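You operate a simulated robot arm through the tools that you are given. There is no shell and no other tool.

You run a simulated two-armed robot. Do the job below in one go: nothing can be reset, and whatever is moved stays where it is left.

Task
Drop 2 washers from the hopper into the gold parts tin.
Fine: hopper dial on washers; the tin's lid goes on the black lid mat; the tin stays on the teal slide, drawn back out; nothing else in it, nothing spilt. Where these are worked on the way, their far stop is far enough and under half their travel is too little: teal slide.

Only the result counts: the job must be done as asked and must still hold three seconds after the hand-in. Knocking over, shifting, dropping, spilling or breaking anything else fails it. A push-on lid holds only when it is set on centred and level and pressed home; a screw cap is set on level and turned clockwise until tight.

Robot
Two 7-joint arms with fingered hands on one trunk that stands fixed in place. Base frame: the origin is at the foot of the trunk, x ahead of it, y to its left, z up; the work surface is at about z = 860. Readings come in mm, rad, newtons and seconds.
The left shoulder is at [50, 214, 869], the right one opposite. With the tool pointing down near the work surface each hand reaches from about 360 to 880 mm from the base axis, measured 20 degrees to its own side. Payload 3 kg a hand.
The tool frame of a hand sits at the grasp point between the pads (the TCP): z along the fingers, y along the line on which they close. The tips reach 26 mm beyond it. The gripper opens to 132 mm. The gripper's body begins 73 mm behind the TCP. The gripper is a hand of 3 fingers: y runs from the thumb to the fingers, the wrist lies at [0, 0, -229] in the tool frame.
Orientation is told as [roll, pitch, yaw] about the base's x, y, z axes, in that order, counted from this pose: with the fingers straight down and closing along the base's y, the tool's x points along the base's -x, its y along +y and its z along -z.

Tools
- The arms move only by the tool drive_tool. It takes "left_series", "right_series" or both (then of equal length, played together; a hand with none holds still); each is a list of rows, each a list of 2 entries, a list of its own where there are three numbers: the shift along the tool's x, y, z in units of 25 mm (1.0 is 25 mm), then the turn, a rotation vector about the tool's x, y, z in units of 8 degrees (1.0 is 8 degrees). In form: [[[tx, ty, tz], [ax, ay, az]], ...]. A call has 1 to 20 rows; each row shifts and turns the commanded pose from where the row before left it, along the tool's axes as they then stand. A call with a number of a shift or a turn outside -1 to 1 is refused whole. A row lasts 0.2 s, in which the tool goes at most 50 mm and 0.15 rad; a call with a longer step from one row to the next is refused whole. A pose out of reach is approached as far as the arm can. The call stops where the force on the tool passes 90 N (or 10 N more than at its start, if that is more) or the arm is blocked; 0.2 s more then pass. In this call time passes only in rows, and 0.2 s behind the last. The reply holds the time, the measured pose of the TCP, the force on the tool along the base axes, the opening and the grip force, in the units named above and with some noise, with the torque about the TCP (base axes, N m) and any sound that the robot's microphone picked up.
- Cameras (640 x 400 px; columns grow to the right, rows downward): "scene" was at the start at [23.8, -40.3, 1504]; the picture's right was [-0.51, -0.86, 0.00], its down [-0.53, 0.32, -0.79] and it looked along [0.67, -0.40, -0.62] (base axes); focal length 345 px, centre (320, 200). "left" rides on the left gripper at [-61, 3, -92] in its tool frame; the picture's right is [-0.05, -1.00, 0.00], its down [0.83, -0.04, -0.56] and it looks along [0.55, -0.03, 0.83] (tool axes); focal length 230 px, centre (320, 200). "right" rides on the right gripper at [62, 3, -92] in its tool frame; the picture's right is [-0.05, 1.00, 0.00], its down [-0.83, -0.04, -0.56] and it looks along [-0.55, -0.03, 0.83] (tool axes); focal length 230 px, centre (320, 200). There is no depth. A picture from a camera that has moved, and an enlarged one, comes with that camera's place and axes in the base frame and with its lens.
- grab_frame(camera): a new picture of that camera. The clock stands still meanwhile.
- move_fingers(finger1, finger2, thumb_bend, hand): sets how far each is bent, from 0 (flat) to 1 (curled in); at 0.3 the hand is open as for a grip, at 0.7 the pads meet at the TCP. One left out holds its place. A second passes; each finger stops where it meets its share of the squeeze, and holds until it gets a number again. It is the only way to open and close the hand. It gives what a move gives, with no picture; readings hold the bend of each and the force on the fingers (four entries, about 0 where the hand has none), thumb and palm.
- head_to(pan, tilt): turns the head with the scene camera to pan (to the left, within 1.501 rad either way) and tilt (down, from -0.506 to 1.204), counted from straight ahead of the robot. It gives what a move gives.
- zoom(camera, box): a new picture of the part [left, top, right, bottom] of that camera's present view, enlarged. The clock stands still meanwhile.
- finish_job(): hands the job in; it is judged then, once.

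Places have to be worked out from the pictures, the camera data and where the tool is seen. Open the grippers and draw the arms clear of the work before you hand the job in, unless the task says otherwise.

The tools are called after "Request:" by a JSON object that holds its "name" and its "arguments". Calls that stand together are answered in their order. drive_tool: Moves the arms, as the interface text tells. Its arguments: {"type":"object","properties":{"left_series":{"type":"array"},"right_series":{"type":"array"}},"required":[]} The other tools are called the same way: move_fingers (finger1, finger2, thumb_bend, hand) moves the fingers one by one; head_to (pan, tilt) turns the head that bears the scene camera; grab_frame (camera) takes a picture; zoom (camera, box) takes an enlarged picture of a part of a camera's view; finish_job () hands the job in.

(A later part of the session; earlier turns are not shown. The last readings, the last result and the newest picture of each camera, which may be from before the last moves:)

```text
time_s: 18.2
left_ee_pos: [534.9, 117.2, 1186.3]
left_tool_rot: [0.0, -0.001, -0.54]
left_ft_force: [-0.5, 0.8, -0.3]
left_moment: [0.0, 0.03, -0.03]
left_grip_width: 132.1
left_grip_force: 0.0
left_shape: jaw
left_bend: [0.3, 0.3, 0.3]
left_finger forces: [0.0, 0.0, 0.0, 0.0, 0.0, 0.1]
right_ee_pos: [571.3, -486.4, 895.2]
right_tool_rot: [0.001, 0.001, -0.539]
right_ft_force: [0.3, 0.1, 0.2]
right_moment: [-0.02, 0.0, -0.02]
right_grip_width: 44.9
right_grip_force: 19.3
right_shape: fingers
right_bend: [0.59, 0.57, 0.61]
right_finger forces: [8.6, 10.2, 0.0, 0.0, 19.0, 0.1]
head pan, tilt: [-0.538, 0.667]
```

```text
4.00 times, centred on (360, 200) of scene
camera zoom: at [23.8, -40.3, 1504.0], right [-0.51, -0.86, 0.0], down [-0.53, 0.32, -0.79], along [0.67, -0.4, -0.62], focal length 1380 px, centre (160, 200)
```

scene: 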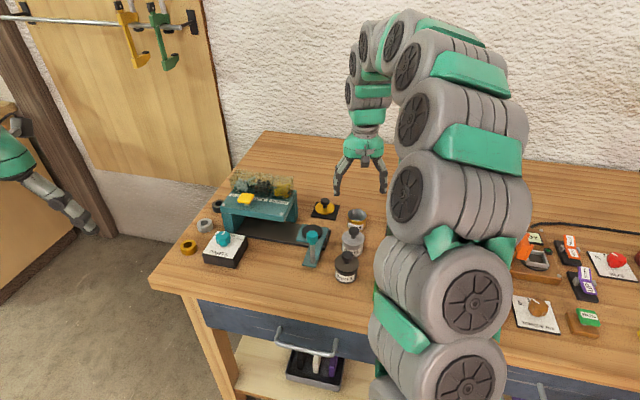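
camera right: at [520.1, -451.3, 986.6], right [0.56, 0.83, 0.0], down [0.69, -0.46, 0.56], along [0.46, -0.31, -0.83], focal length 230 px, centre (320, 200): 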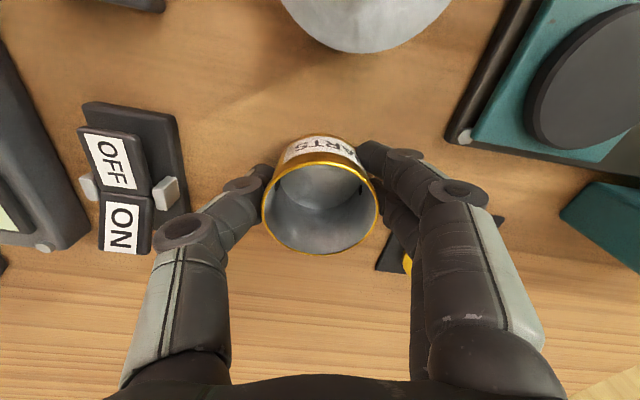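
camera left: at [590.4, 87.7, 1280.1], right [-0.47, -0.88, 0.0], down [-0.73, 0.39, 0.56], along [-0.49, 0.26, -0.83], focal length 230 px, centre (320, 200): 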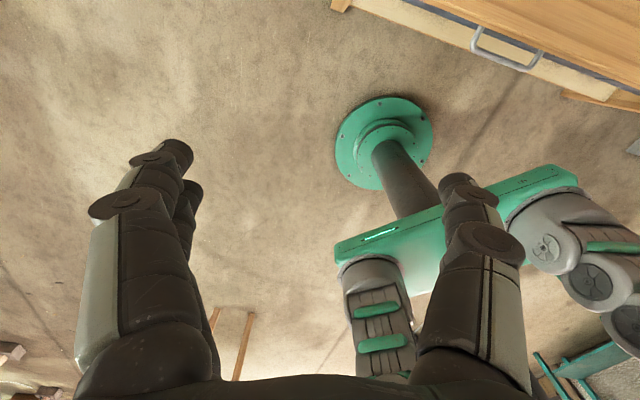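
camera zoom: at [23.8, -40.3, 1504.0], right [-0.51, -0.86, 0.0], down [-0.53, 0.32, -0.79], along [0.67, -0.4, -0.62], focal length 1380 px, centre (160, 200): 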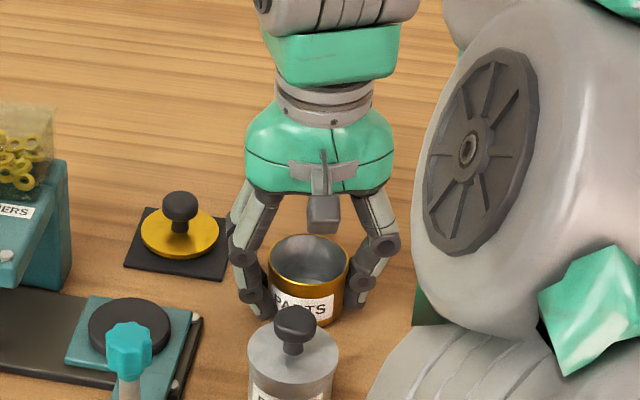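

The tin is gripped firmly (19 N) and centred. I lift it 75 mm and carry it over the slide's round seat at about r=−19, a=653, keeping the hand high.

Request:
{"name": "drive_tool", "arguments": {"right_series": [[[0, 0, -0.4], [0, 0, 0]], [[0, 0, -0.8], [0, 0, 0]], [[0, 0, -0.9], [0, 0, 0]], [[0, 0, -0.9], [0, 0, 0]], [[0.2, 0.6, 0], [0, 0, 0]], [[0.3, 0.8, 0], [0, 0, 0]], [[0.35, 0.9, 0], [0, 0, 0]], [[0.35, 0.9, 0], [0, 0, 0]], [[0.35, 0.9, 0], [0, 0, 0]], [[0.25, 0.7, 0], [0, 0, 0]], [[0, 0, 0], [0, 0, -0.8]], [[0, 0, 0], [0, 0, -1]], [[0, 0, 0], [0, 0, -1]], [[0, 0, 0], [0, 0, -1]], [[0, 0, 0], [0, 0, -0.8]], [[0, 0, 0], [0, 0, -0.4]]]}}

Request:
{"name": "grab_frame", "arguments": {"camera": "right"}}

Request:
{"name": "grab_frame", "arguments": {"camera": "scene"}}

Request:
{"name": "zoom", "arguments": {"camera": "scene", "box": [220, 150, 380, 280]}}

```text
time_s: 21.6
left_ee_pos: [535.6, 116.3, 1186.1]
left_tool_rot: [-0.002, 0.0, -0.539]
left_ft_force: [0.7, 0.2, 0.2]
left_moment: [0.02, -0.04, 0.0]
left_grip_width: 132.0
left_grip_force: 0.1
left_shape: jaw
left_bend: [0.3, 0.3, 0.3]
left_finger forces: [0.1, 0.0, 0.1, 0.1, 0.0, 0.0]
right_ee_pos: [594.4, -357.7, 969.2]
right_tool_rot: [0.001, 0.0, 0.161]
right_ft_force: [0.3, 0.1, -1.4]
right_moment: [-0.03, -0.01, 0.01]
right_grip_width: 44.7
right_grip_force: 18.7
right_shape: fingers
right_bend: [0.59, 0.57, 0.61]
right_finger forces: [8.8, 10.2, 0.1, 0.0, 18.8, 0.0]
head pan, tilt: [-0.538, 0.667]
```

```text
taken
camera right: at [533.0, -366.0, 1062.0], right [-0.11, 0.99, 0.0], down [0.83, 0.09, 0.56], along [0.55, 0.06, -0.83], focal length 230 px, centre (320, 200)
```

right: 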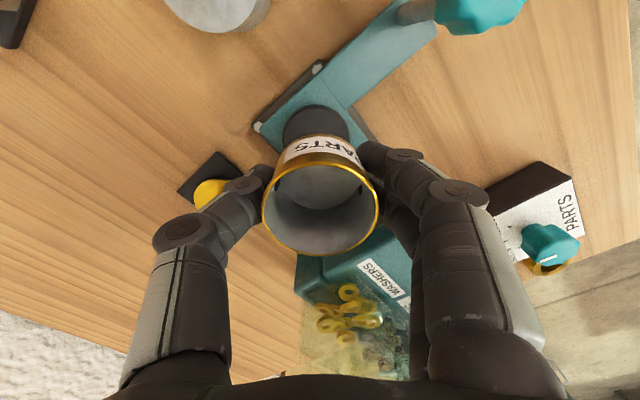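

```text
taken
```

scene: 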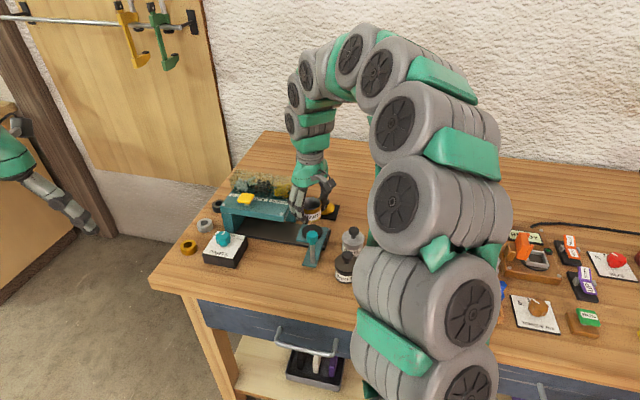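

```text
3.08 times, centred on (300, 215) of scene
camera zoom: at [23.8, -40.3, 1504.0], right [-0.51, -0.86, 0.0], down [-0.53, 0.32, -0.79], along [0.67, -0.4, -0.62], focal length 1061 px, centre (382, 154)
```

zoom: 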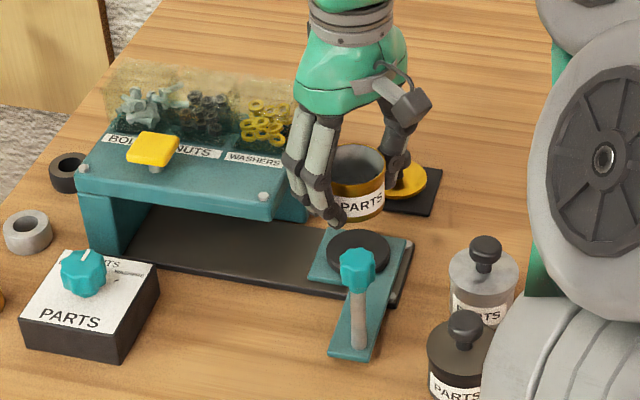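

The tin hovers over the seat. I zoom in on the right camera to compare the seat disc and tin.

Request:
{"name": "zoom", "arguments": {"camera": "right", "box": [240, 40, 400, 180]}}

Request:
{"name": "zoom", "arguments": {"camera": "scene", "box": [280, 190, 345, 245]}}

```text
2.86 times, centred on (320, 110) of right
camera zoom: at [533.0, -366.0, 1062.0], right [-0.11, 0.99, 0.0], down [0.83, 0.09, 0.56], along [0.55, 0.06, -0.83], focal length 657 px, centre (320, 457)
```

zoom: 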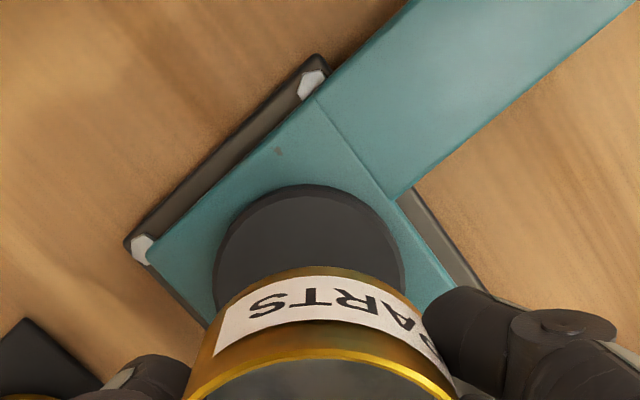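

```text
7.27 times, centred on (312, 218) of scene
camera zoom: at [23.8, -40.3, 1504.0], right [-0.51, -0.86, 0.0], down [-0.53, 0.32, -0.79], along [0.67, -0.4, -0.62], focal length 2508 px, centre (374, 73)
```

zoom: 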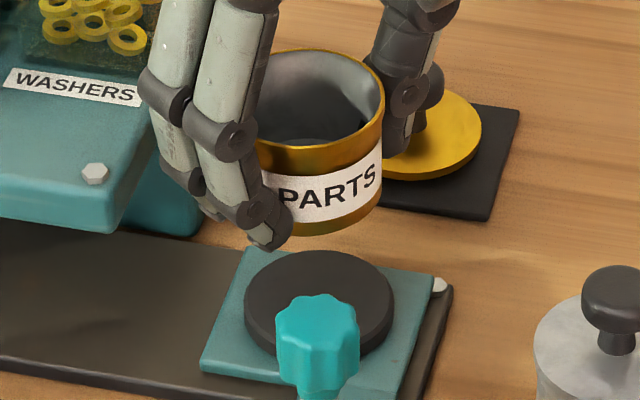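

The seat centre is about +1 mm x, −2.8 mm y (tool axes) from the tin's centre. I correct it and lower to just above the seat.

Request:
{"name": "drive_tool", "arguments": {"right_series": [[[0.04, -0.11, 0.5], [0, 0, 0]], [[0, 0, 0.6], [0, 0, 0]], [[0, 0, 0.5], [0, 0, 0]], [[0, 0, 0.2], [0, 0, 0]]]}}

Request:
{"name": "zoom", "arguments": {"camera": "scene", "box": [280, 190, 345, 245]}}

Request:
{"name": "zoom", "arguments": {"camera": "right", "box": [220, 40, 420, 215]}}

```text
time_s: 22.6
left_ee_pos: [534.2, 116.2, 1187.2]
left_tool_rot: [-0.001, -0.001, -0.539]
left_ft_force: [-0.4, -0.5, -0.4]
left_moment: [-0.02, 0.01, 0.01]
left_grip_width: 131.7
left_grip_force: 0.0
left_shape: jaw
left_bend: [0.3, 0.3, 0.3]
left_finger forces: [0.0, 0.0, 0.1, 0.0, 0.0, 0.1]
right_ee_pos: [594.2, -361.5, 926.2]
right_tool_rot: [-0.001, -0.001, 0.158]
right_ft_force: [0.4, 0.2, -0.5]
right_moment: [0.01, 0.0, 0.02]
right_grip_width: 44.7
right_grip_force: 19.2
right_shape: fingers
right_bend: [0.59, 0.57, 0.61]
right_finger forces: [8.6, 10.3, 0.0, 0.1, 18.7, 0.0]
head pan, tilt: [-0.538, 0.667]
```

```text
7.27 times, centred on (312, 218) of scene
camera zoom: at [23.9, -40.3, 1504.0], right [-0.51, -0.86, 0.0], down [-0.53, 0.32, -0.79], along [0.67, -0.4, -0.62], focal length 2508 px, centre (374, 73)
```

zoom: 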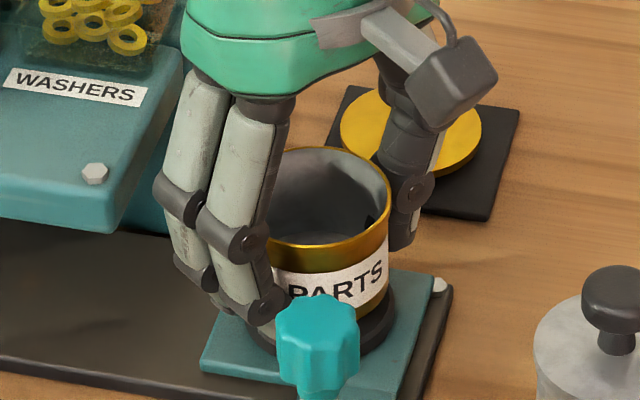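

```text
2.29 times, centred on (320, 128) of right
camera zoom: at [532.6, -368.5, 1017.3], right [-0.11, 0.99, 0.0], down [0.83, 0.09, 0.56], along [0.55, 0.06, -0.83], focal length 526 px, centre (320, 366)
```

zoom: 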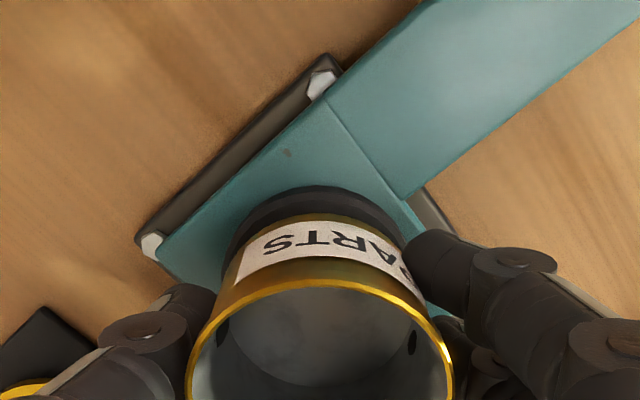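

The tin is within ~2 mm of the seat centre; I trim +2 mm x, −1.3 mm y and lower the last ~9 mm in small steps, watching the force.

Request:
{"name": "drive_tool", "arguments": {"right_series": [[[0.08, -0.05, 0.1], [0, 0, 0]], [[0, 0, 0.08], [0, 0, 0]], [[0, 0, 0.06], [0, 0, 0]]]}}

Request:
{"name": "zoom", "arguments": {"camera": "scene", "box": [280, 190, 345, 245]}}

Request:
{"name": "zoom", "arguments": {"camera": "right", "box": [220, 40, 420, 215]}}

```text
time_s: 23.4
left_ee_pos: [535.1, 116.9, 1187.6]
left_tool_rot: [0.001, 0.0, -0.538]
left_ft_force: [-0.2, 0.0, 0.4]
left_moment: [-0.02, 0.01, 0.0]
left_grip_width: 131.9
left_grip_force: 0.0
left_shape: jaw
left_bend: [0.3, 0.3, 0.3]
left_finger forces: [0.0, 0.0, 0.0, 0.1, 0.1, 0.1]
right_ee_pos: [593.0, -362.3, 918.7]
right_tool_rot: [0.001, 0.0, 0.16]
right_ft_force: [0.4, 0.1, 3.1]
right_moment: [0.03, 0.01, 0.0]
right_grip_width: 44.8
right_grip_force: 19.0
right_shape: fingers
right_bend: [0.59, 0.58, 0.61]
right_finger forces: [9.0, 10.7, 0.1, 0.0, 19.1, 0.1]
head pan, tilt: [-0.538, 0.667]
```

```text
7.27 times, centred on (312, 218) of scene
camera zoom: at [23.8, -40.2, 1504.0], right [-0.51, -0.86, 0.0], down [-0.53, 0.32, -0.79], along [0.68, -0.4, -0.62], focal length 2508 px, centre (374, 73)
```

zoom: 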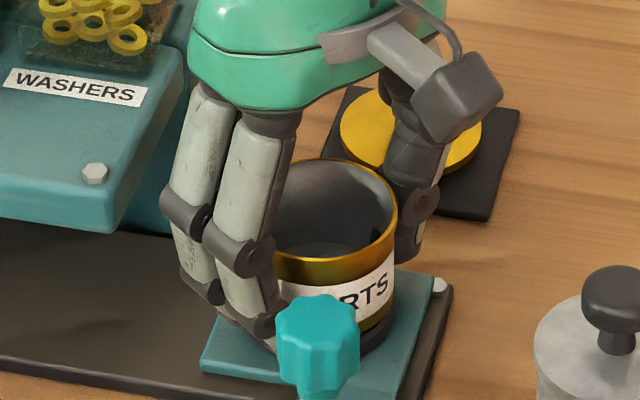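

```text
2.29 times, centred on (320, 128) of right
camera zoom: at [531.6, -370.1, 1011.4], right [-0.11, 0.99, 0.0], down [0.83, 0.09, 0.56], along [0.55, 0.06, -0.83], focal length 526 px, centre (320, 366)
```

zoom: 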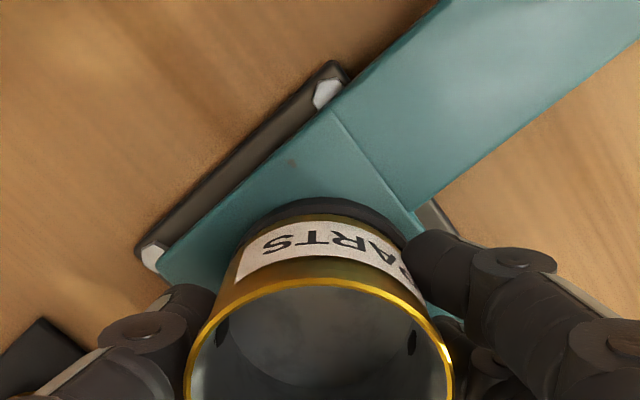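

Contact (3 N) – the tin stands on the seat, centred within ~2 mm. I release by opening to 0.48 and check.

Request:
{"name": "move_fingers", "arguments": {"hand": "right", "finger1": 0.48, "finger2": 0.48, "thumb_bend": 0.48}}

Request:
{"name": "zoom", "arguments": {"camera": "right", "box": [180, 40, 460, 285]}}

Request:
{"name": "zoom", "arguments": {"camera": "scene", "box": [280, 170, 345, 245]}}

```text
time_s: 24.4
left_ee_pos: [534.9, 117.5, 1186.8]
left_tool_rot: [0.0, 0.001, -0.541]
left_ft_force: [-0.2, -0.5, 0.3]
left_moment: [-0.02, -0.01, -0.03]
left_grip_width: 132.0
left_grip_force: 0.1
left_shape: jaw
left_bend: [0.3, 0.3, 0.3]
left_finger forces: [0.0, 0.0, 0.0, 0.0, 0.1, 0.0]
right_ee_pos: [593.2, -361.9, 919.8]
right_tool_rot: [0.0, 0.0, 0.159]
right_ft_force: [-0.3, 0.4, -0.5]
right_moment: [-0.01, -0.01, 0.01]
right_grip_width: 74.0
right_grip_force: 0.0
right_shape: fingers
right_bend: [0.48, 0.48, 0.48]
right_finger forces: [0.0, 0.1, 0.1, 0.0, 0.1, 0.0]
head pan, tilt: [-0.538, 0.667]
```

```text
1.63 times, centred on (320, 162) of right
camera zoom: at [531.5, -370.0, 1011.1], right [-0.11, 0.99, 0.0], down [0.83, 0.09, 0.56], along [0.55, 0.06, -0.83], focal length 376 px, centre (320, 261)
```

zoom: 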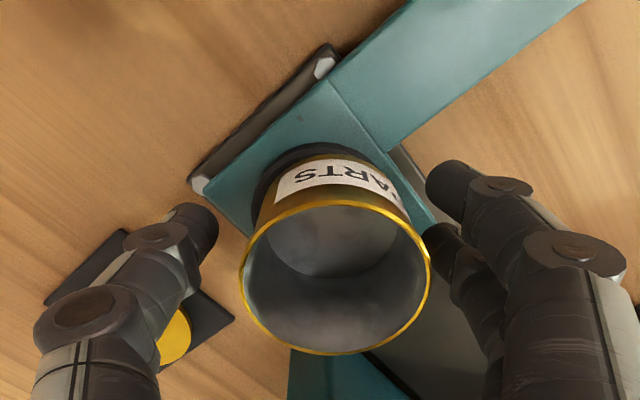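

```text
5.33 times, centred on (312, 208) of scene
camera zoom: at [23.8, -40.3, 1504.0], right [-0.51, -0.86, 0.0], down [-0.53, 0.32, -0.79], along [0.67, -0.4, -0.62], focal length 1839 px, centre (360, 160)
```

zoom: 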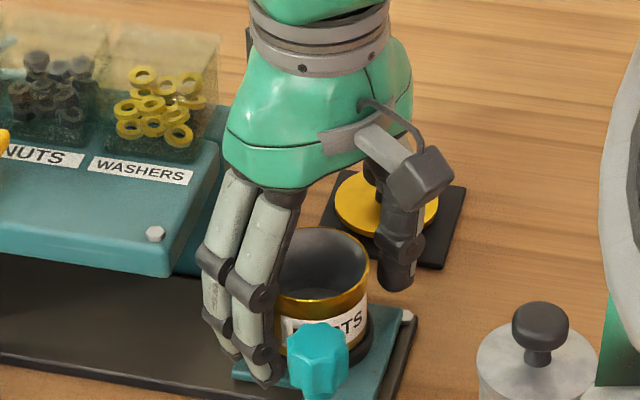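

Released. I raise the hand straight up 100 mm and check the tin on its seat.

Request:
{"name": "drive_tool", "arguments": {"right_series": [[[0, 0.04, -0.4], [0, 0, 0]], [[0, 0, -0.8], [0, 0, 0]], [[0, 0, -1], [0, 0, 0]], [[0, 0, -1], [0, 0, 0]], [[0, 0, -0.8], [0, 0, 0]]]}}

Request:
{"name": "grab_frame", "arguments": {"camera": "right"}}

Request:
{"name": "zoom", "arguments": {"camera": "scene", "box": [260, 180, 350, 270]}}

Request:
{"name": "zoom", "arguments": {"camera": "right", "box": [240, 60, 400, 200]}}

```text
time_s: 25.6
left_ee_pos: [535.8, 116.8, 1186.3]
left_tool_rot: [0.0, 0.0, -0.539]
left_ft_force: [-0.3, 0.5, -0.2]
left_moment: [0.04, 0.0, -0.01]
left_grip_width: 132.0
left_grip_force: 0.0
left_shape: jaw
left_bend: [0.3, 0.3, 0.3]
left_finger forces: [0.0, 0.0, 0.0, 0.0, 0.0, 0.0]
right_ee_pos: [593.4, -360.8, 1021.1]
right_tool_rot: [0.001, -0.002, 0.158]
right_ft_force: [0.5, 0.0, -0.5]
right_moment: [0.0, 0.01, 0.0]
right_grip_width: 73.8
right_grip_force: 0.2
right_shape: fingers
right_bend: [0.48, 0.48, 0.48]
right_finger forces: [0.0, 0.0, 0.0, 0.0, 0.0, 0.1]
head pan, tilt: [-0.538, 0.667]
```

```text
taken
camera right: at [531.7, -368.1, 1112.1], right [-0.11, 0.99, 0.0], down [0.83, 0.09, 0.56], along [0.55, 0.06, -0.83], focal length 230 px, centre (320, 200)
```

right: 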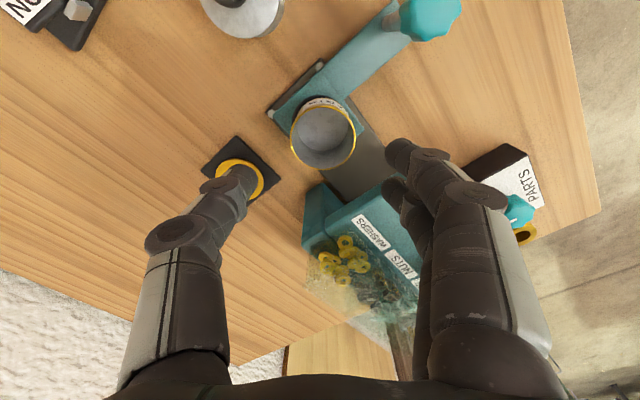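

```text
4.44 times, centred on (305, 225) of scene
camera zoom: at [23.8, -40.3, 1504.0], right [-0.51, -0.86, 0.0], down [-0.53, 0.32, -0.79], along [0.67, -0.4, -0.62], focal length 1533 px, centre (387, 89)
```

zoom: 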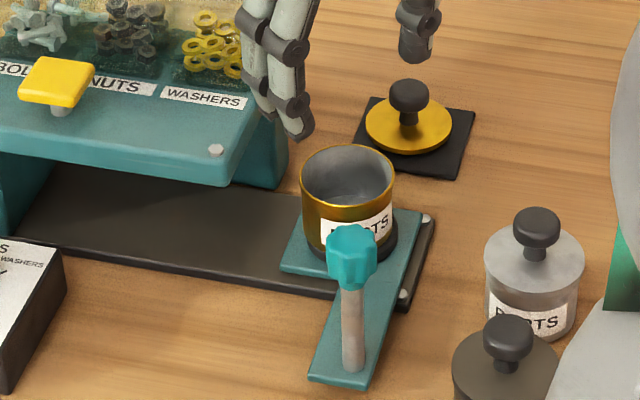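

```text
2.86 times, centred on (320, 130) of right
camera zoom: at [531.7, -368.1, 1112.1], right [-0.11, 0.99, 0.0], down [0.83, 0.09, 0.56], along [0.55, 0.06, -0.83], focal length 657 px, centre (320, 400)
```

zoom: 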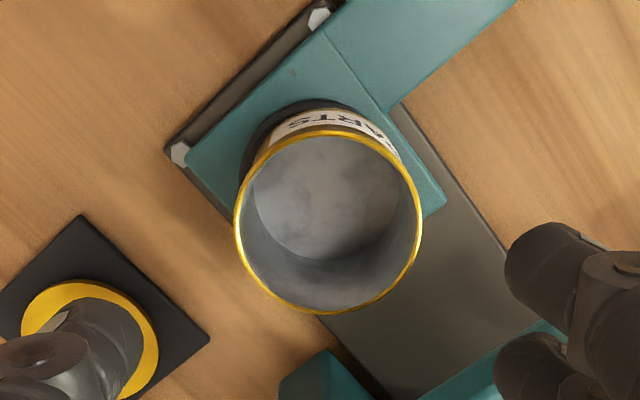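

The tin stands on its seat (about 3 mm off the centre, acceptable). Next the dial: I raise, turn the hand to a yaw that leaves room for a 45° clockwise turn, back away from the hopper and go left over the dial knob (about r=−232, a=599).

Request:
{"name": "drive_tool", "arguments": {"right_series": [[[0, 0, -1], [0, 0, 0]], [[0, 0, 0], [0, 0, 0.75]], [[0, 0, 0], [0, 0, 0.75]], [[0, 0, 0], [0, 0, 0.75]], [[0.74, 0.3, 0], [0, 0, 0]], [[0.74, 0.3, 0], [0, 0, 0]], [[0.74, 0.3, 0], [0, 0, 0]], [[-0.433, 0.99, 0], [0, 0, 0]], [[-0.433, 0.99, 0], [0, 0, 0]], [[-0.433, 0.99, 0], [0, 0, 0]], [[-0.433, 0.99, 0], [0, 0, 0]], [[-0.433, 0.99, 0], [0, 0, 0]], [[-0.433, 0.99, 0], [0, 0, 0]], [[-0.433, 0.99, 0], [0, 0, 0]], [[-0.433, 0.99, 0], [0, 0, 0]]]}}

Request:
{"name": "grab_frame", "arguments": {"camera": "right"}}

Request:
{"name": "grab_frame", "arguments": {"camera": "scene"}}

Request:
{"name": "zoom", "arguments": {"camera": "right", "box": [220, 60, 420, 210]}}

```text
time_s: 28.8
left_ee_pos: [535.5, 115.7, 1186.2]
left_tool_rot: [0.0, 0.001, -0.539]
left_ft_force: [0.3, 0.1, -0.2]
left_moment: [0.01, -0.05, 0.0]
left_grip_width: 131.7
left_grip_force: 0.0
left_shape: jaw
left_bend: [0.3, 0.3, 0.3]
left_finger forces: [0.0, 0.1, 0.0, 0.0, 0.0, 0.0]
right_ee_pos: [656.7, -147.4, 1043.6]
right_tool_rot: [-0.001, -0.001, -0.154]
right_ft_force: [0.1, 0.2, -0.4]
right_moment: [-0.03, -0.04, 0.05]
right_grip_width: 73.9
right_grip_force: 0.1
right_shape: fingers
right_bend: [0.48, 0.48, 0.48]
right_finger forces: [0.0, 0.1, 0.0, 0.1, 0.1, 0.0]
head pan, tilt: [-0.538, 0.667]
```

```text
taken
camera right: at [595.4, -136.4, 1135.3], right [0.2, 0.98, 0.0], down [0.81, -0.17, 0.56], along [0.54, -0.11, -0.83], focal length 230 px, centre (320, 200)
```

right: 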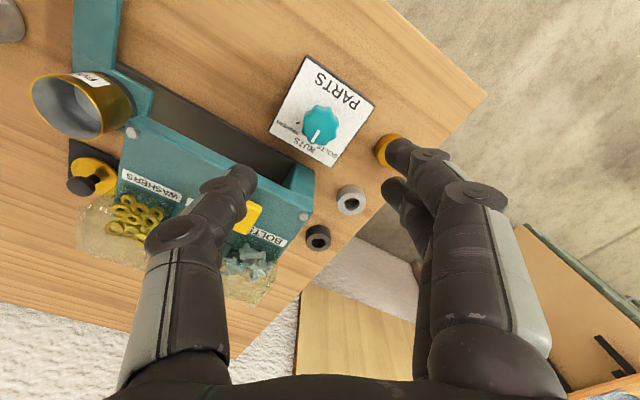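

```text
taken
```

scene: 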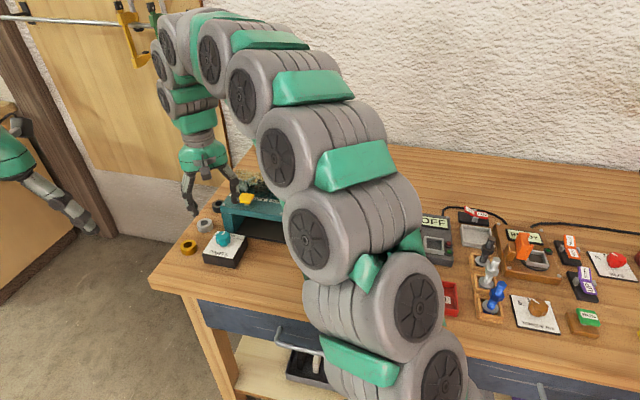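

```text
2.67 times, centred on (320, 135) of right
camera zoom: at [595.4, -136.4, 1135.3], right [0.2, 0.98, 0.0], down [0.81, -0.17, 0.56], along [0.54, -0.11, -0.83], focal length 614 px, centre (320, 373)
```

zoom: 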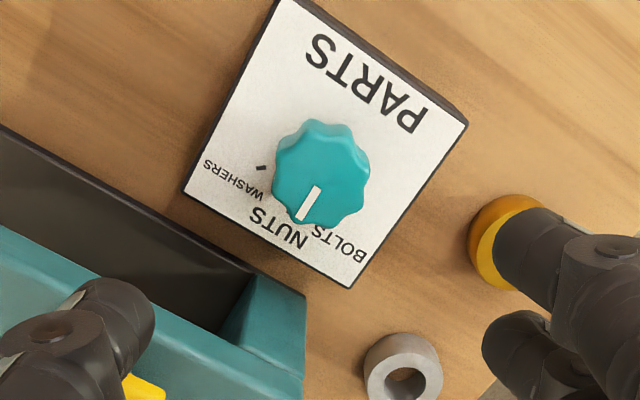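

The hand is over the dial; labels and tick confirm WASHERS is 45° clockwise from NUTS. I check the clearances to the hopper before descending.

Request:
{"name": "zoom", "arguments": {"camera": "right", "box": [100, 60, 360, 260]}}

Request:
{"name": "zoom", "arguments": {"camera": "scene", "box": [160, 130, 290, 280]}}

```text
2.00 times, centred on (230, 160) of right
camera zoom: at [595.4, -136.4, 1135.3], right [0.2, 0.98, 0.0], down [0.81, -0.17, 0.56], along [0.54, -0.11, -0.83], focal length 460 px, centre (500, 280)
```

zoom: 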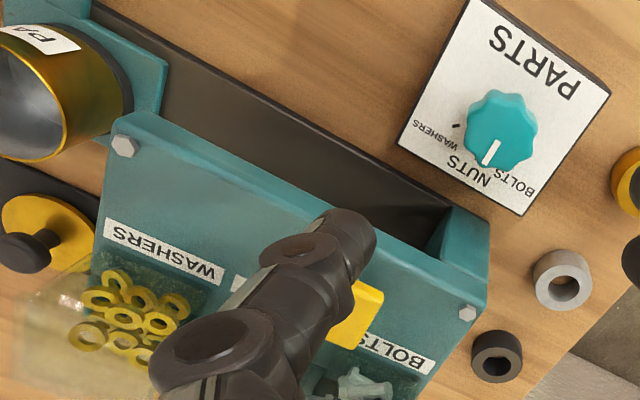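

```text
2.67 times, centred on (225, 205) of scene
camera zoom: at [23.9, -40.3, 1504.0], right [-0.51, -0.86, 0.0], down [-0.53, 0.32, -0.79], along [0.67, -0.4, -0.62], focal length 920 px, centre (573, 187)
```

zoom: 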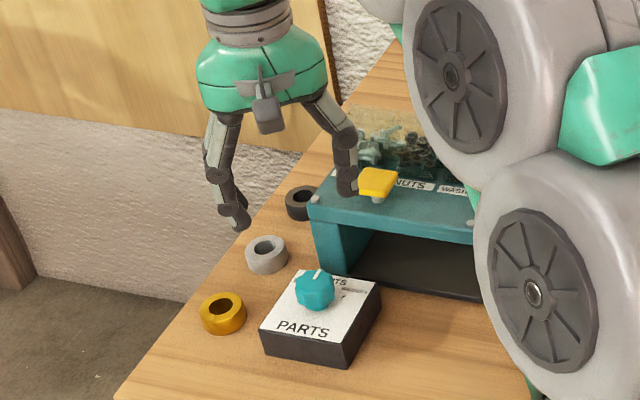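

Clearances are fine (hopper front edge is ~45 mm beyond). I descend to TCP z ≈ 955 and re-measure the knob before going around it.

Request:
{"name": "drive_tool", "arguments": {"right_series": [[[0, 0, 0.9], [0, 0, 0]], [[0, 0, 1], [0, 0, 0]], [[0, 0, 0.9], [0, 0, 0]], [[0, 0, 0.7], [0, 0, 0]]]}}

Request:
{"name": "grab_frame", "arguments": {"camera": "right"}}

Request:
{"name": "zoom", "arguments": {"camera": "scene", "box": [170, 170, 290, 280]}}

Request:
{"name": "zoom", "arguments": {"camera": "right", "box": [240, 100, 400, 240]}}

```text
time_s: 29.8
left_ee_pos: [537.2, 117.9, 1187.1]
left_tool_rot: [-0.001, 0.0, -0.539]
left_ft_force: [0.4, 0.3, 0.4]
left_moment: [0.01, -0.02, 0.01]
left_grip_width: 131.7
left_grip_force: 0.0
left_shape: jaw
left_bend: [0.3, 0.3, 0.3]
left_finger forces: [0.0, 0.0, 0.0, 0.0, 0.0, 0.0]
right_ee_pos: [655.7, -148.4, 957.2]
right_tool_rot: [0.0, 0.0, -0.156]
right_ft_force: [-0.2, -0.4, -0.4]
right_moment: [-0.02, -0.01, 0.05]
right_grip_width: 74.2
right_grip_force: 0.1
right_shape: fingers
right_bend: [0.48, 0.48, 0.48]
right_finger forces: [0.1, 0.0, 0.0, 0.0, 0.0, 0.0]
head pan, tilt: [-0.538, 0.667]
```

```text
taken
camera right: at [595.2, -137.0, 1048.1], right [0.21, 0.98, 0.0], down [0.81, -0.17, 0.56], along [0.54, -0.11, -0.83], focal length 230 px, centre (320, 200)
```

right: 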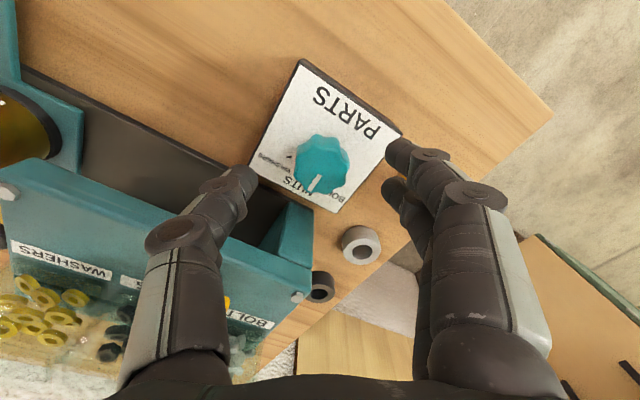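

```text
3.64 times, centred on (230, 225) of scene
camera zoom: at [23.9, -40.3, 1504.0], right [-0.51, -0.86, 0.0], down [-0.53, 0.32, -0.79], along [0.67, -0.4, -0.62], focal length 1254 px, centre (647, 109)
```

zoom: 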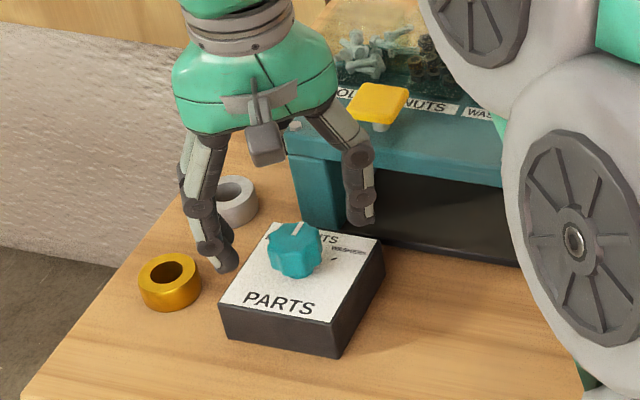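

```text
2.86 times, centred on (320, 170) of right
camera zoom: at [595.2, -137.0, 1048.1], right [0.21, 0.98, 0.0], down [0.81, -0.17, 0.56], along [0.54, -0.11, -0.83], focal length 657 px, centre (320, 286)
```

zoom: 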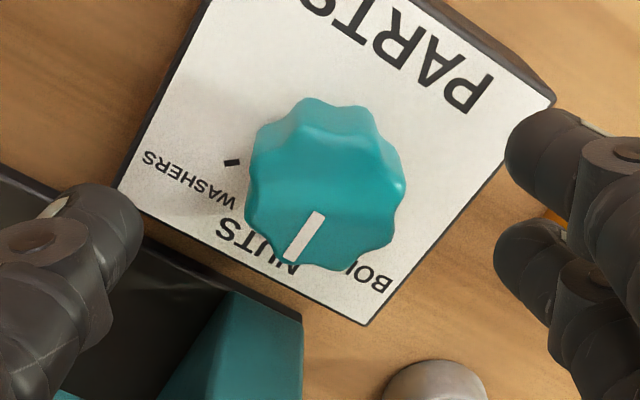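

The knob axis lies about 4 mm further away in tool −x; I correct and go down to TCP z ≈ 926, fingertips a few mm above the box top, then look.

Request:
{"name": "drive_tool", "arguments": {"right_series": [[[-0.16, 0.03, 0.4], [0, 0, 0]], [[0, 0, 0.5], [0, 0, 0]], [[0, 0, 0.3], [0, 0, 0]]]}}

Request:
{"name": "zoom", "arguments": {"camera": "scene", "box": [180, 190, 270, 270]}}

Request:
{"name": "zoom", "arguments": {"camera": "right", "box": [200, 100, 440, 300]}}

```text
time_s: 30.6
left_ee_pos: [534.7, 116.7, 1187.7]
left_tool_rot: [0.001, 0.001, -0.539]
left_ft_force: [-0.5, -0.7, 0.5]
left_moment: [0.03, 0.0, 0.02]
left_grip_width: 131.9
left_grip_force: 0.0
left_shape: jaw
left_bend: [0.3, 0.3, 0.3]
left_finger forces: [0.0, 0.0, 0.0, 0.0, 0.0, 0.0]
right_ee_pos: [659.9, -149.2, 926.5]
right_tool_rot: [-0.001, -0.001, -0.155]
right_ft_force: [-1.8, 0.3, 8.9]
right_moment: [-0.06, 0.11, -0.02]
right_grip_width: 73.9
right_grip_force: 4.5
right_shape: fingers
right_bend: [0.48, 0.48, 0.48]
right_finger forces: [3.6, 0.0, 0.1, 0.1, 4.8, 0.0]
head pan, tilt: [-0.538, 0.667]
```

```text
5.00 times, centred on (225, 230) of scene
camera zoom: at [23.7, -40.2, 1504.0], right [-0.51, -0.86, 0.0], down [-0.53, 0.32, -0.79], along [0.68, -0.4, -0.62], focal length 1724 px, centre (795, 50)
```

zoom: 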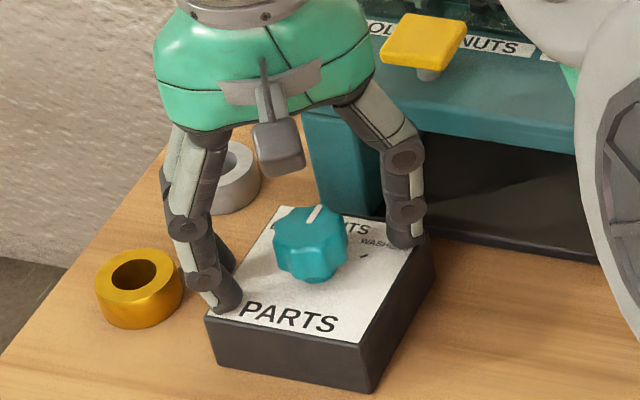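

```text
2.00 times, centred on (320, 200) of right
camera zoom: at [599.1, -136.5, 1019.3], right [0.21, 0.98, 0.0], down [0.81, -0.17, 0.56], along [0.54, -0.11, -0.83], focal length 460 px, centre (320, 200)
```

zoom: 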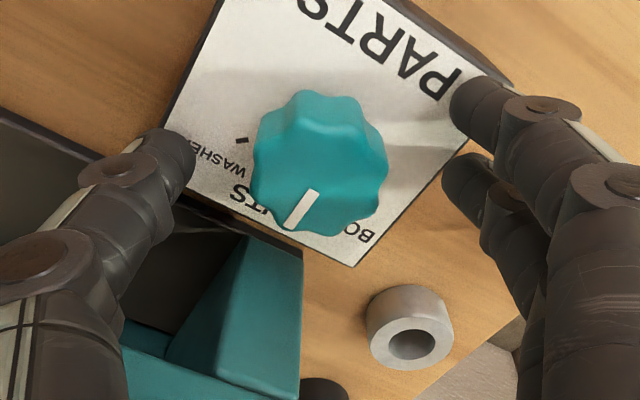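

The tips just touch the box top (so it is near z 896). I raise 5 mm, shift back +3.5 mm in x to centre on the knob, and close gently.

Request:
{"name": "drive_tool", "arguments": {"right_series": [[[0, 0, -0.2], [0, 0, 0]], [[0.14, 0, 0], [0, 0, 0]]]}}

Request:
{"name": "move_fingers", "arguments": {"hand": "right", "finger1": 0.7, "finger2": 0.7, "thumb_bend": 0.7}}

Request:
{"name": "zoom", "arguments": {"camera": "scene", "box": [180, 190, 270, 270]}}

Request:
{"name": "zoom", "arguments": {"camera": "right", "box": [200, 100, 440, 300]}}

```text
time_s: 31.2
left_ee_pos: [536.8, 116.6, 1187.1]
left_tool_rot: [0.001, 0.0, -0.54]
left_ft_force: [-0.7, 0.5, 0.8]
left_moment: [0.02, -0.04, 0.06]
left_grip_width: 132.0
left_grip_force: 0.2
left_shape: jaw
left_bend: [0.3, 0.3, 0.3]
left_finger forces: [0.1, 0.0, 0.0, 0.0, 0.0, 0.0]
right_ee_pos: [657.3, -148.4, 933.1]
right_tool_rot: [0.001, 0.0, -0.157]
right_ft_force: [-0.2, 0.1, 0.8]
right_moment: [0.01, -0.01, 0.01]
right_grip_width: 74.4
right_grip_force: 0.1
right_shape: fingers
right_bend: [0.48, 0.48, 0.48]
right_finger forces: [0.0, 0.0, 0.0, 0.0, 0.0, 0.0]
head pan, tilt: [-0.538, 0.667]
```

```text
time_s: 32.2
left_ee_pos: [536.1, 116.3, 1187.2]
left_tool_rot: [0.0, 0.0, -0.538]
left_ft_force: [-0.2, -0.4, -0.2]
left_moment: [0.0, -0.02, 0.01]
left_grip_width: 131.9
left_grip_force: 0.2
left_shape: jaw
left_bend: [0.3, 0.3, 0.3]
left_finger forces: [0.0, 0.0, 0.1, 0.1, 0.0, 0.1]
right_ee_pos: [656.0, -148.6, 931.4]
right_tool_rot: [-0.001, 0.001, -0.157]
right_ft_force: [-1.9, -2.2, -4.1]
right_moment: [-0.04, 0.01, 0.01]
right_grip_width: 27.9
right_grip_force: 10.8
right_shape: fingers
right_bend: [0.64, 0.64, 0.64]
right_finger forces: [4.5, 4.5, 0.0, 0.0, 11.6, 0.1]
head pan, tilt: [-0.538, 0.667]
```

```text
5.00 times, centred on (225, 230) of scene
camera zoom: at [23.9, -40.3, 1504.0], right [-0.51, -0.86, 0.0], down [-0.53, 0.32, -0.79], along [0.67, -0.4, -0.62], focal length 1724 px, centre (795, 50)
```

zoom: 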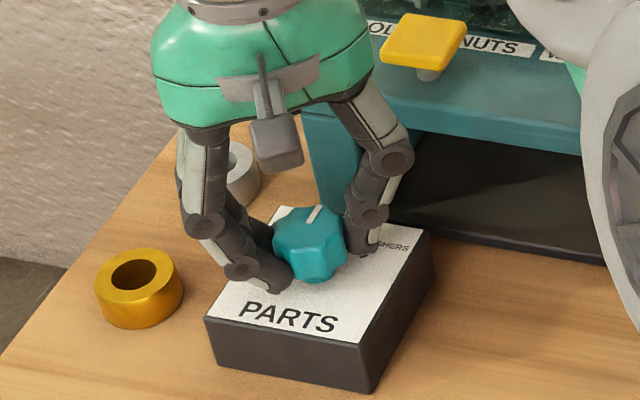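

```text
2.00 times, centred on (320, 200) of right
camera zoom: at [596.0, -135.7, 1023.9], right [0.21, 0.98, 0.0], down [0.81, -0.17, 0.56], along [0.54, -0.11, -0.83], focal length 460 px, centre (320, 200)
```

zoom: 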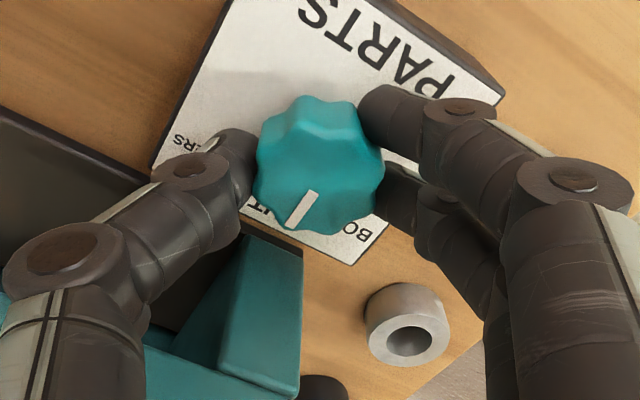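

The knob is gripped on three sides. I turn the hand 45° clockwise (positive tool z) in small rows.

Request:
{"name": "drive_tool", "arguments": {"right_series": [[[0, 0, 0], [0, 0, 0.7]], [[0, 0, 0], [0, 0, 0.7]], [[0, 0, 0], [0, 0, 0.7]], [[0, 0, 0], [0, 0, 0.7]], [[0, 0, 0], [0, 0, 0.7]], [[0, 0, 0], [0, 0, 0.7]], [[0, 0, 0], [0, 0, 0.7]], [[0, 0, 0], [0, 0, 0.7]]]}}

Request:
{"name": "zoom", "arguments": {"camera": "scene", "box": [180, 190, 270, 270]}}

Request:
{"name": "zoom", "arguments": {"camera": "right", "box": [200, 100, 440, 300]}}

```text
time_s: 34.0
left_ee_pos: [535.2, 115.8, 1186.2]
left_tool_rot: [0.0, 0.003, -0.541]
left_ft_force: [-0.3, -0.5, -0.2]
left_moment: [-0.02, 0.01, -0.04]
left_grip_width: 131.8
left_grip_force: 0.0
left_shape: jaw
left_bend: [0.3, 0.3, 0.3]
left_finger forces: [0.0, 0.1, 0.1, 0.0, 0.0, 0.0]
right_ee_pos: [655.2, -147.3, 931.3]
right_tool_rot: [0.0, 0.0, -0.937]
right_ft_force: [1.1, -1.2, 0.6]
right_moment: [-0.02, -0.04, 0.01]
right_grip_width: 27.6
right_grip_force: 11.2
right_shape: fingers
right_bend: [0.64, 0.64, 0.65]
right_finger forces: [5.3, 6.5, 0.0, 0.0, 10.9, 0.0]
head pan, tilt: [-0.538, 0.667]
```

```text
5.00 times, centred on (225, 230) of scene
camera zoom: at [23.9, -40.3, 1504.0], right [-0.51, -0.86, 0.0], down [-0.53, 0.32, -0.79], along [0.67, -0.4, -0.62], focal length 1724 px, centre (795, 50)
```

zoom: 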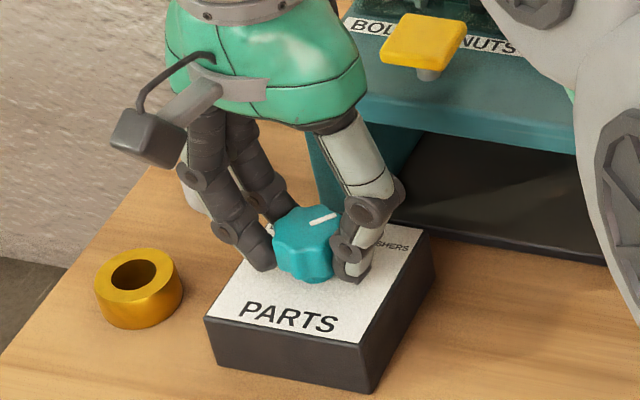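

```text
2.00 times, centred on (320, 200) of right
camera zoom: at [622.5, -97.0, 1023.6], right [0.84, 0.55, 0.0], down [0.46, -0.7, 0.56], along [0.3, -0.46, -0.83], focal length 460 px, centre (320, 200)
```

zoom: 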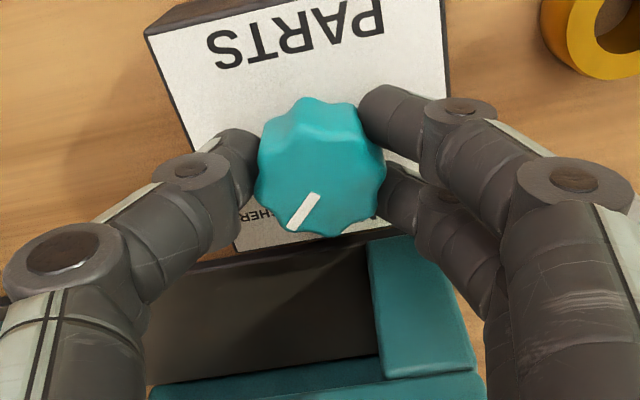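

The knob followed the hand. I open the fingers, rise, and verify the pointer.

Request:
{"name": "move_fingers", "arguments": {"hand": "right", "finger1": 0.48, "finger2": 0.48, "thumb_bend": 0.48}}

Request:
{"name": "drive_tool", "arguments": {"right_series": [[[0, 0, -0.6], [0, 0, 0]], [[0, 0, -1], [0, 0, 0]], [[0, 0, -1], [0, 0, 0]], [[0, 0, -1], [0, 0, 0]], [[0, 0, -1], [0, 0, 0]]]}}

Request:
{"name": "zoom", "arguments": {"camera": "right", "box": [220, 40, 420, 200]}}

Request:
{"name": "zoom", "arguments": {"camera": "scene", "box": [180, 160, 300, 270]}}

Request:
{"name": "grab_frame", "arguments": {"camera": "right"}}

```text
time_s: 35.0
left_ee_pos: [534.3, 117.0, 1187.2]
left_tool_rot: [-0.001, 0.001, -0.54]
left_ft_force: [-0.2, -0.2, -0.3]
left_moment: [0.0, 0.01, 0.0]
left_grip_width: 132.0
left_grip_force: 0.1
left_shape: jaw
left_bend: [0.3, 0.3, 0.3]
left_finger forces: [0.0, 0.1, 0.0, 0.0, 0.0, 0.0]
right_ee_pos: [656.7, -148.1, 932.0]
right_tool_rot: [-0.001, 0.0, -0.937]
right_ft_force: [-0.6, 0.1, -0.4]
right_moment: [0.01, -0.01, 0.02]
right_grip_width: 74.0
right_grip_force: 0.1
right_shape: fingers
right_bend: [0.48, 0.48, 0.48]
right_finger forces: [0.0, 0.0, 0.0, 0.0, 0.0, 0.0]
head pan, tilt: [-0.538, 0.667]
```

```text
time_s: 36.2
left_ee_pos: [535.8, 116.5, 1187.1]
left_tool_rot: [-0.001, 0.0, -0.538]
left_ft_force: [-0.1, 1.0, 1.0]
left_moment: [-0.02, -0.01, -0.03]
left_grip_width: 131.9
left_grip_force: 0.0
left_shape: jaw
left_bend: [0.3, 0.3, 0.3]
left_finger forces: [0.0, 0.1, 0.0, 0.0, 0.0, 0.0]
right_ee_pos: [656.9, -149.7, 1046.8]
right_tool_rot: [-0.002, 0.0, -0.937]
right_ft_force: [-0.6, -0.1, 0.7]
right_moment: [0.02, -0.02, 0.01]
right_grip_width: 73.8
right_grip_force: 0.1
right_shape: fingers
right_bend: [0.48, 0.48, 0.48]
right_finger forces: [0.0, 0.0, 0.0, 0.0, 0.0, 0.0]
head pan, tilt: [-0.538, 0.667]
```

```text
2.50 times, centred on (320, 120) of right
camera zoom: at [622.9, -97.7, 1139.0], right [0.84, 0.55, 0.0], down [0.46, -0.69, 0.56], along [0.3, -0.46, -0.83], focal length 575 px, centre (320, 400)
```

zoom: 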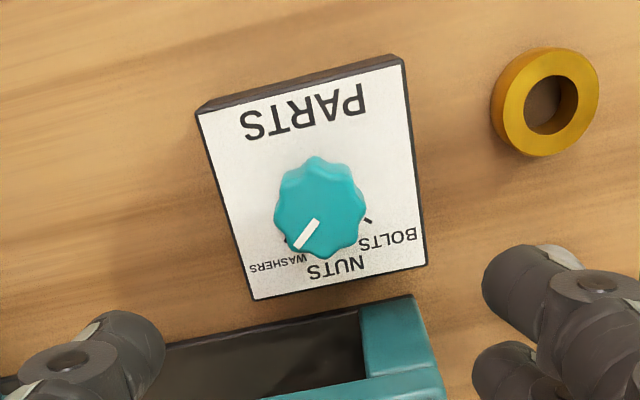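

```text
3.64 times, centred on (240, 215) of scene
camera zoom: at [23.8, -40.3, 1504.0], right [-0.51, -0.86, 0.0], down [-0.53, 0.32, -0.79], along [0.67, -0.4, -0.62], focal length 1254 px, centre (611, 146)
```

zoom: 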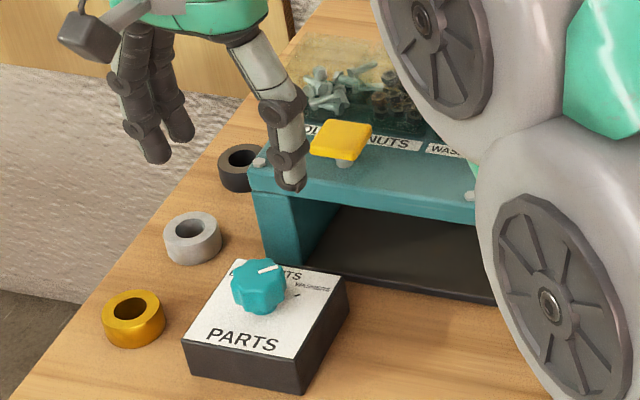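

```text
taken
camera right: at [622.9, -97.7, 1139.0], right [0.84, 0.55, 0.0], down [0.46, -0.69, 0.56], along [0.3, -0.46, -0.83], focal length 230 px, centre (320, 200)
```

right: 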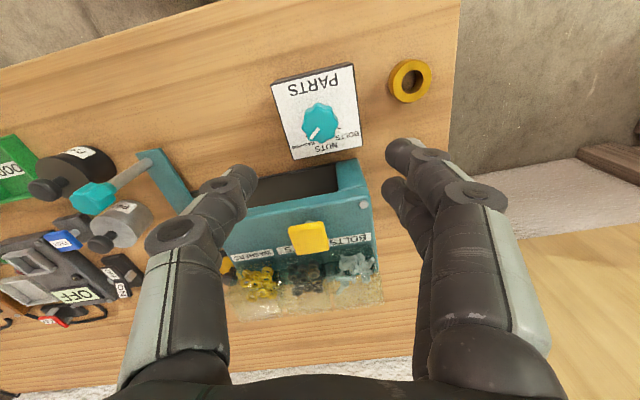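

I zoom in further on the dial to compare the pointer with the WASHERS tick.

Request:
{"name": "zoom", "arguments": {"camera": "right", "box": [285, 85, 365, 145]}}

Request:
{"name": "zoom", "arguments": {"camera": "scene", "box": [200, 220, 250, 255]}}

```text
6.67 times, centred on (325, 115) of right
camera zoom: at [622.9, -97.7, 1139.0], right [0.84, 0.55, 0.0], down [0.46, -0.69, 0.56], along [0.3, -0.46, -0.83], focal length 1534 px, centre (287, 767)
```

zoom: 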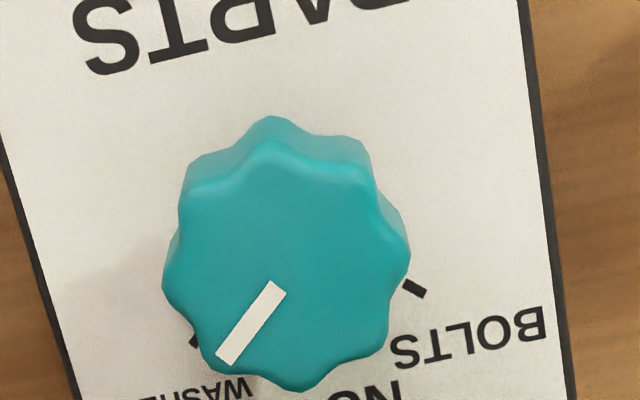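

```text
11.43 times, centred on (225, 238) of scene
camera zoom: at [23.8, -40.3, 1504.0], right [-0.51, -0.86, 0.0], down [-0.53, 0.32, -0.79], along [0.67, -0.4, -0.62], focal length 3942 px, centre (1406, -229)
```

zoom: 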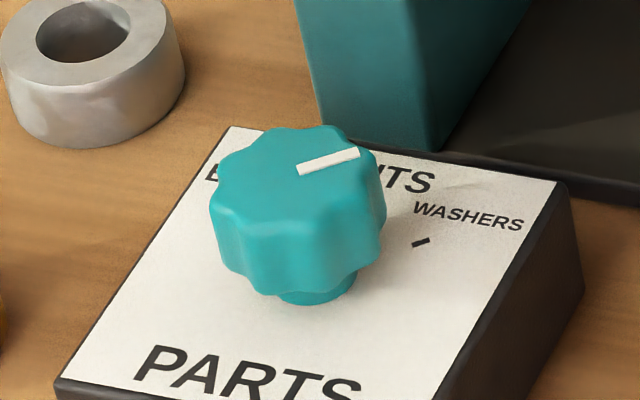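

The pointer (≈35°) lines up with the WASHERS tick (≈34°). Now the slide: I align the hand with the slide's axis (11° back) and move right over the handle post near r=−18, a=554.

Request:
{"name": "drive_tool", "arguments": {"right_series": [[[0, 0, 0], [0, 0, -0.7]], [[0, 0, 0], [0, 0, -0.7]], [[0, -0.97, 0], [0, 0, 0]], [[0, -0.97, 0], [0, 0, 0]], [[0, -0.97, 0], [0, 0, 0]], [[0, -0.97, 0], [0, 0, 0]], [[0, -0.97, 0], [0, 0, 0]], [[0, -0.97, 0], [0, 0, 0]], [[0, -0.97, 0], [0, 0, 0]], [[0, -0.97, 0], [0, 0, 0]], [[0, -0.97, 0], [0, 0, 0]]]}}

Request:
{"name": "grab_frame", "arguments": {"camera": "right"}}

Request:
{"name": "grab_frame", "arguments": {"camera": "scene"}}

Request:
{"name": "zoom", "arguments": {"camera": "scene", "box": [250, 180, 370, 280]}}

Request:
{"name": "zoom", "arguments": {"camera": "right", "box": [200, 40, 440, 240]}}

```text
time_s: 38.6
left_ee_pos: [534.5, 116.1, 1186.9]
left_tool_rot: [0.001, -0.002, -0.539]
left_ft_force: [-0.9, 0.9, -0.1]
left_moment: [0.0, -0.04, -0.01]
left_grip_width: 131.6
left_grip_force: 0.1
left_shape: jaw
left_bend: [0.3, 0.3, 0.3]
left_finger forces: [0.0, 0.1, 0.0, 0.1, 0.0, 0.1]
right_ee_pos: [510.3, -308.6, 1046.9]
right_tool_rot: [0.0, -0.001, -0.742]
right_ft_force: [0.5, -1.1, 0.1]
right_moment: [-0.02, 0.01, -0.01]
right_grip_width: 73.8
right_grip_force: 0.0
right_shape: fingers
right_bend: [0.48, 0.48, 0.48]
right_finger forces: [0.1, 0.0, 0.0, 0.1, 0.1, 0.1]
head pan, tilt: [-0.538, 0.667]
```

```text
taken
camera right: at [466.7, -265.6, 1138.8], right [0.71, 0.7, 0.0], down [0.58, -0.59, 0.56], along [0.39, -0.4, -0.83], focal length 230 px, centre (320, 200)
```

right: 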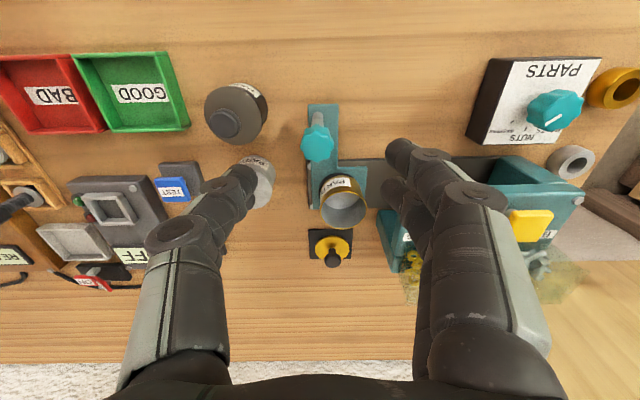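

```text
taken
```

scene: 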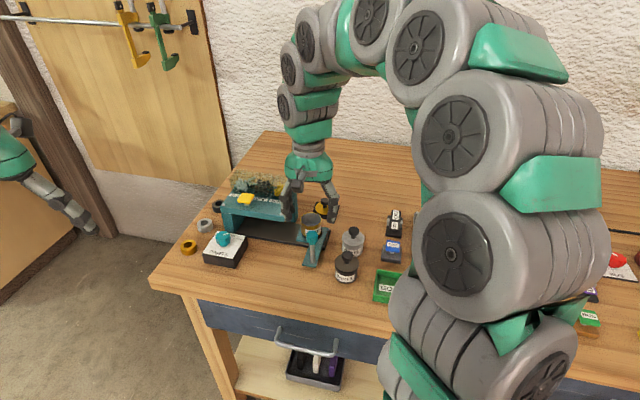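

```text
4.00 times, centred on (310, 230) of scene
camera zoom: at [23.8, -40.3, 1504.0], right [-0.51, -0.86, 0.0], down [-0.53, 0.32, -0.79], along [0.68, -0.4, -0.62], focal length 1380 px, centre (360, 80)
```

zoom: 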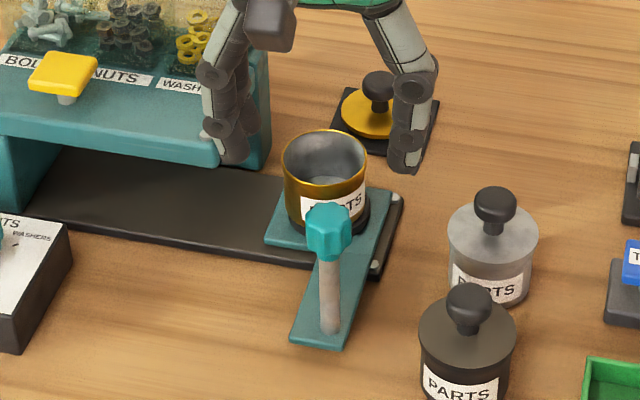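

```text
2.00 times, centred on (320, 140) of right
camera zoom: at [466.7, -265.6, 1138.8], right [0.71, 0.7, 0.0], down [0.58, -0.59, 0.56], along [0.39, -0.4, -0.83], focal length 460 px, centre (320, 320)
```

zoom: 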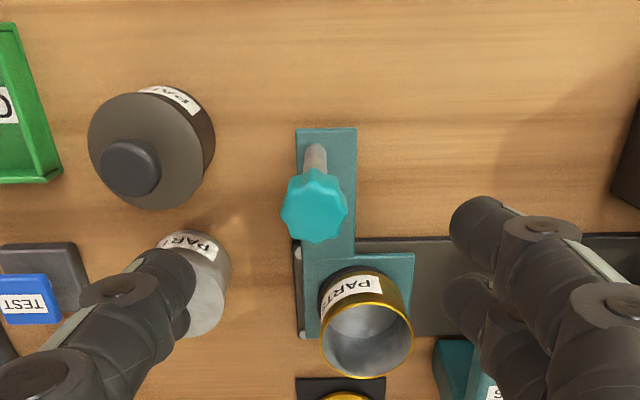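

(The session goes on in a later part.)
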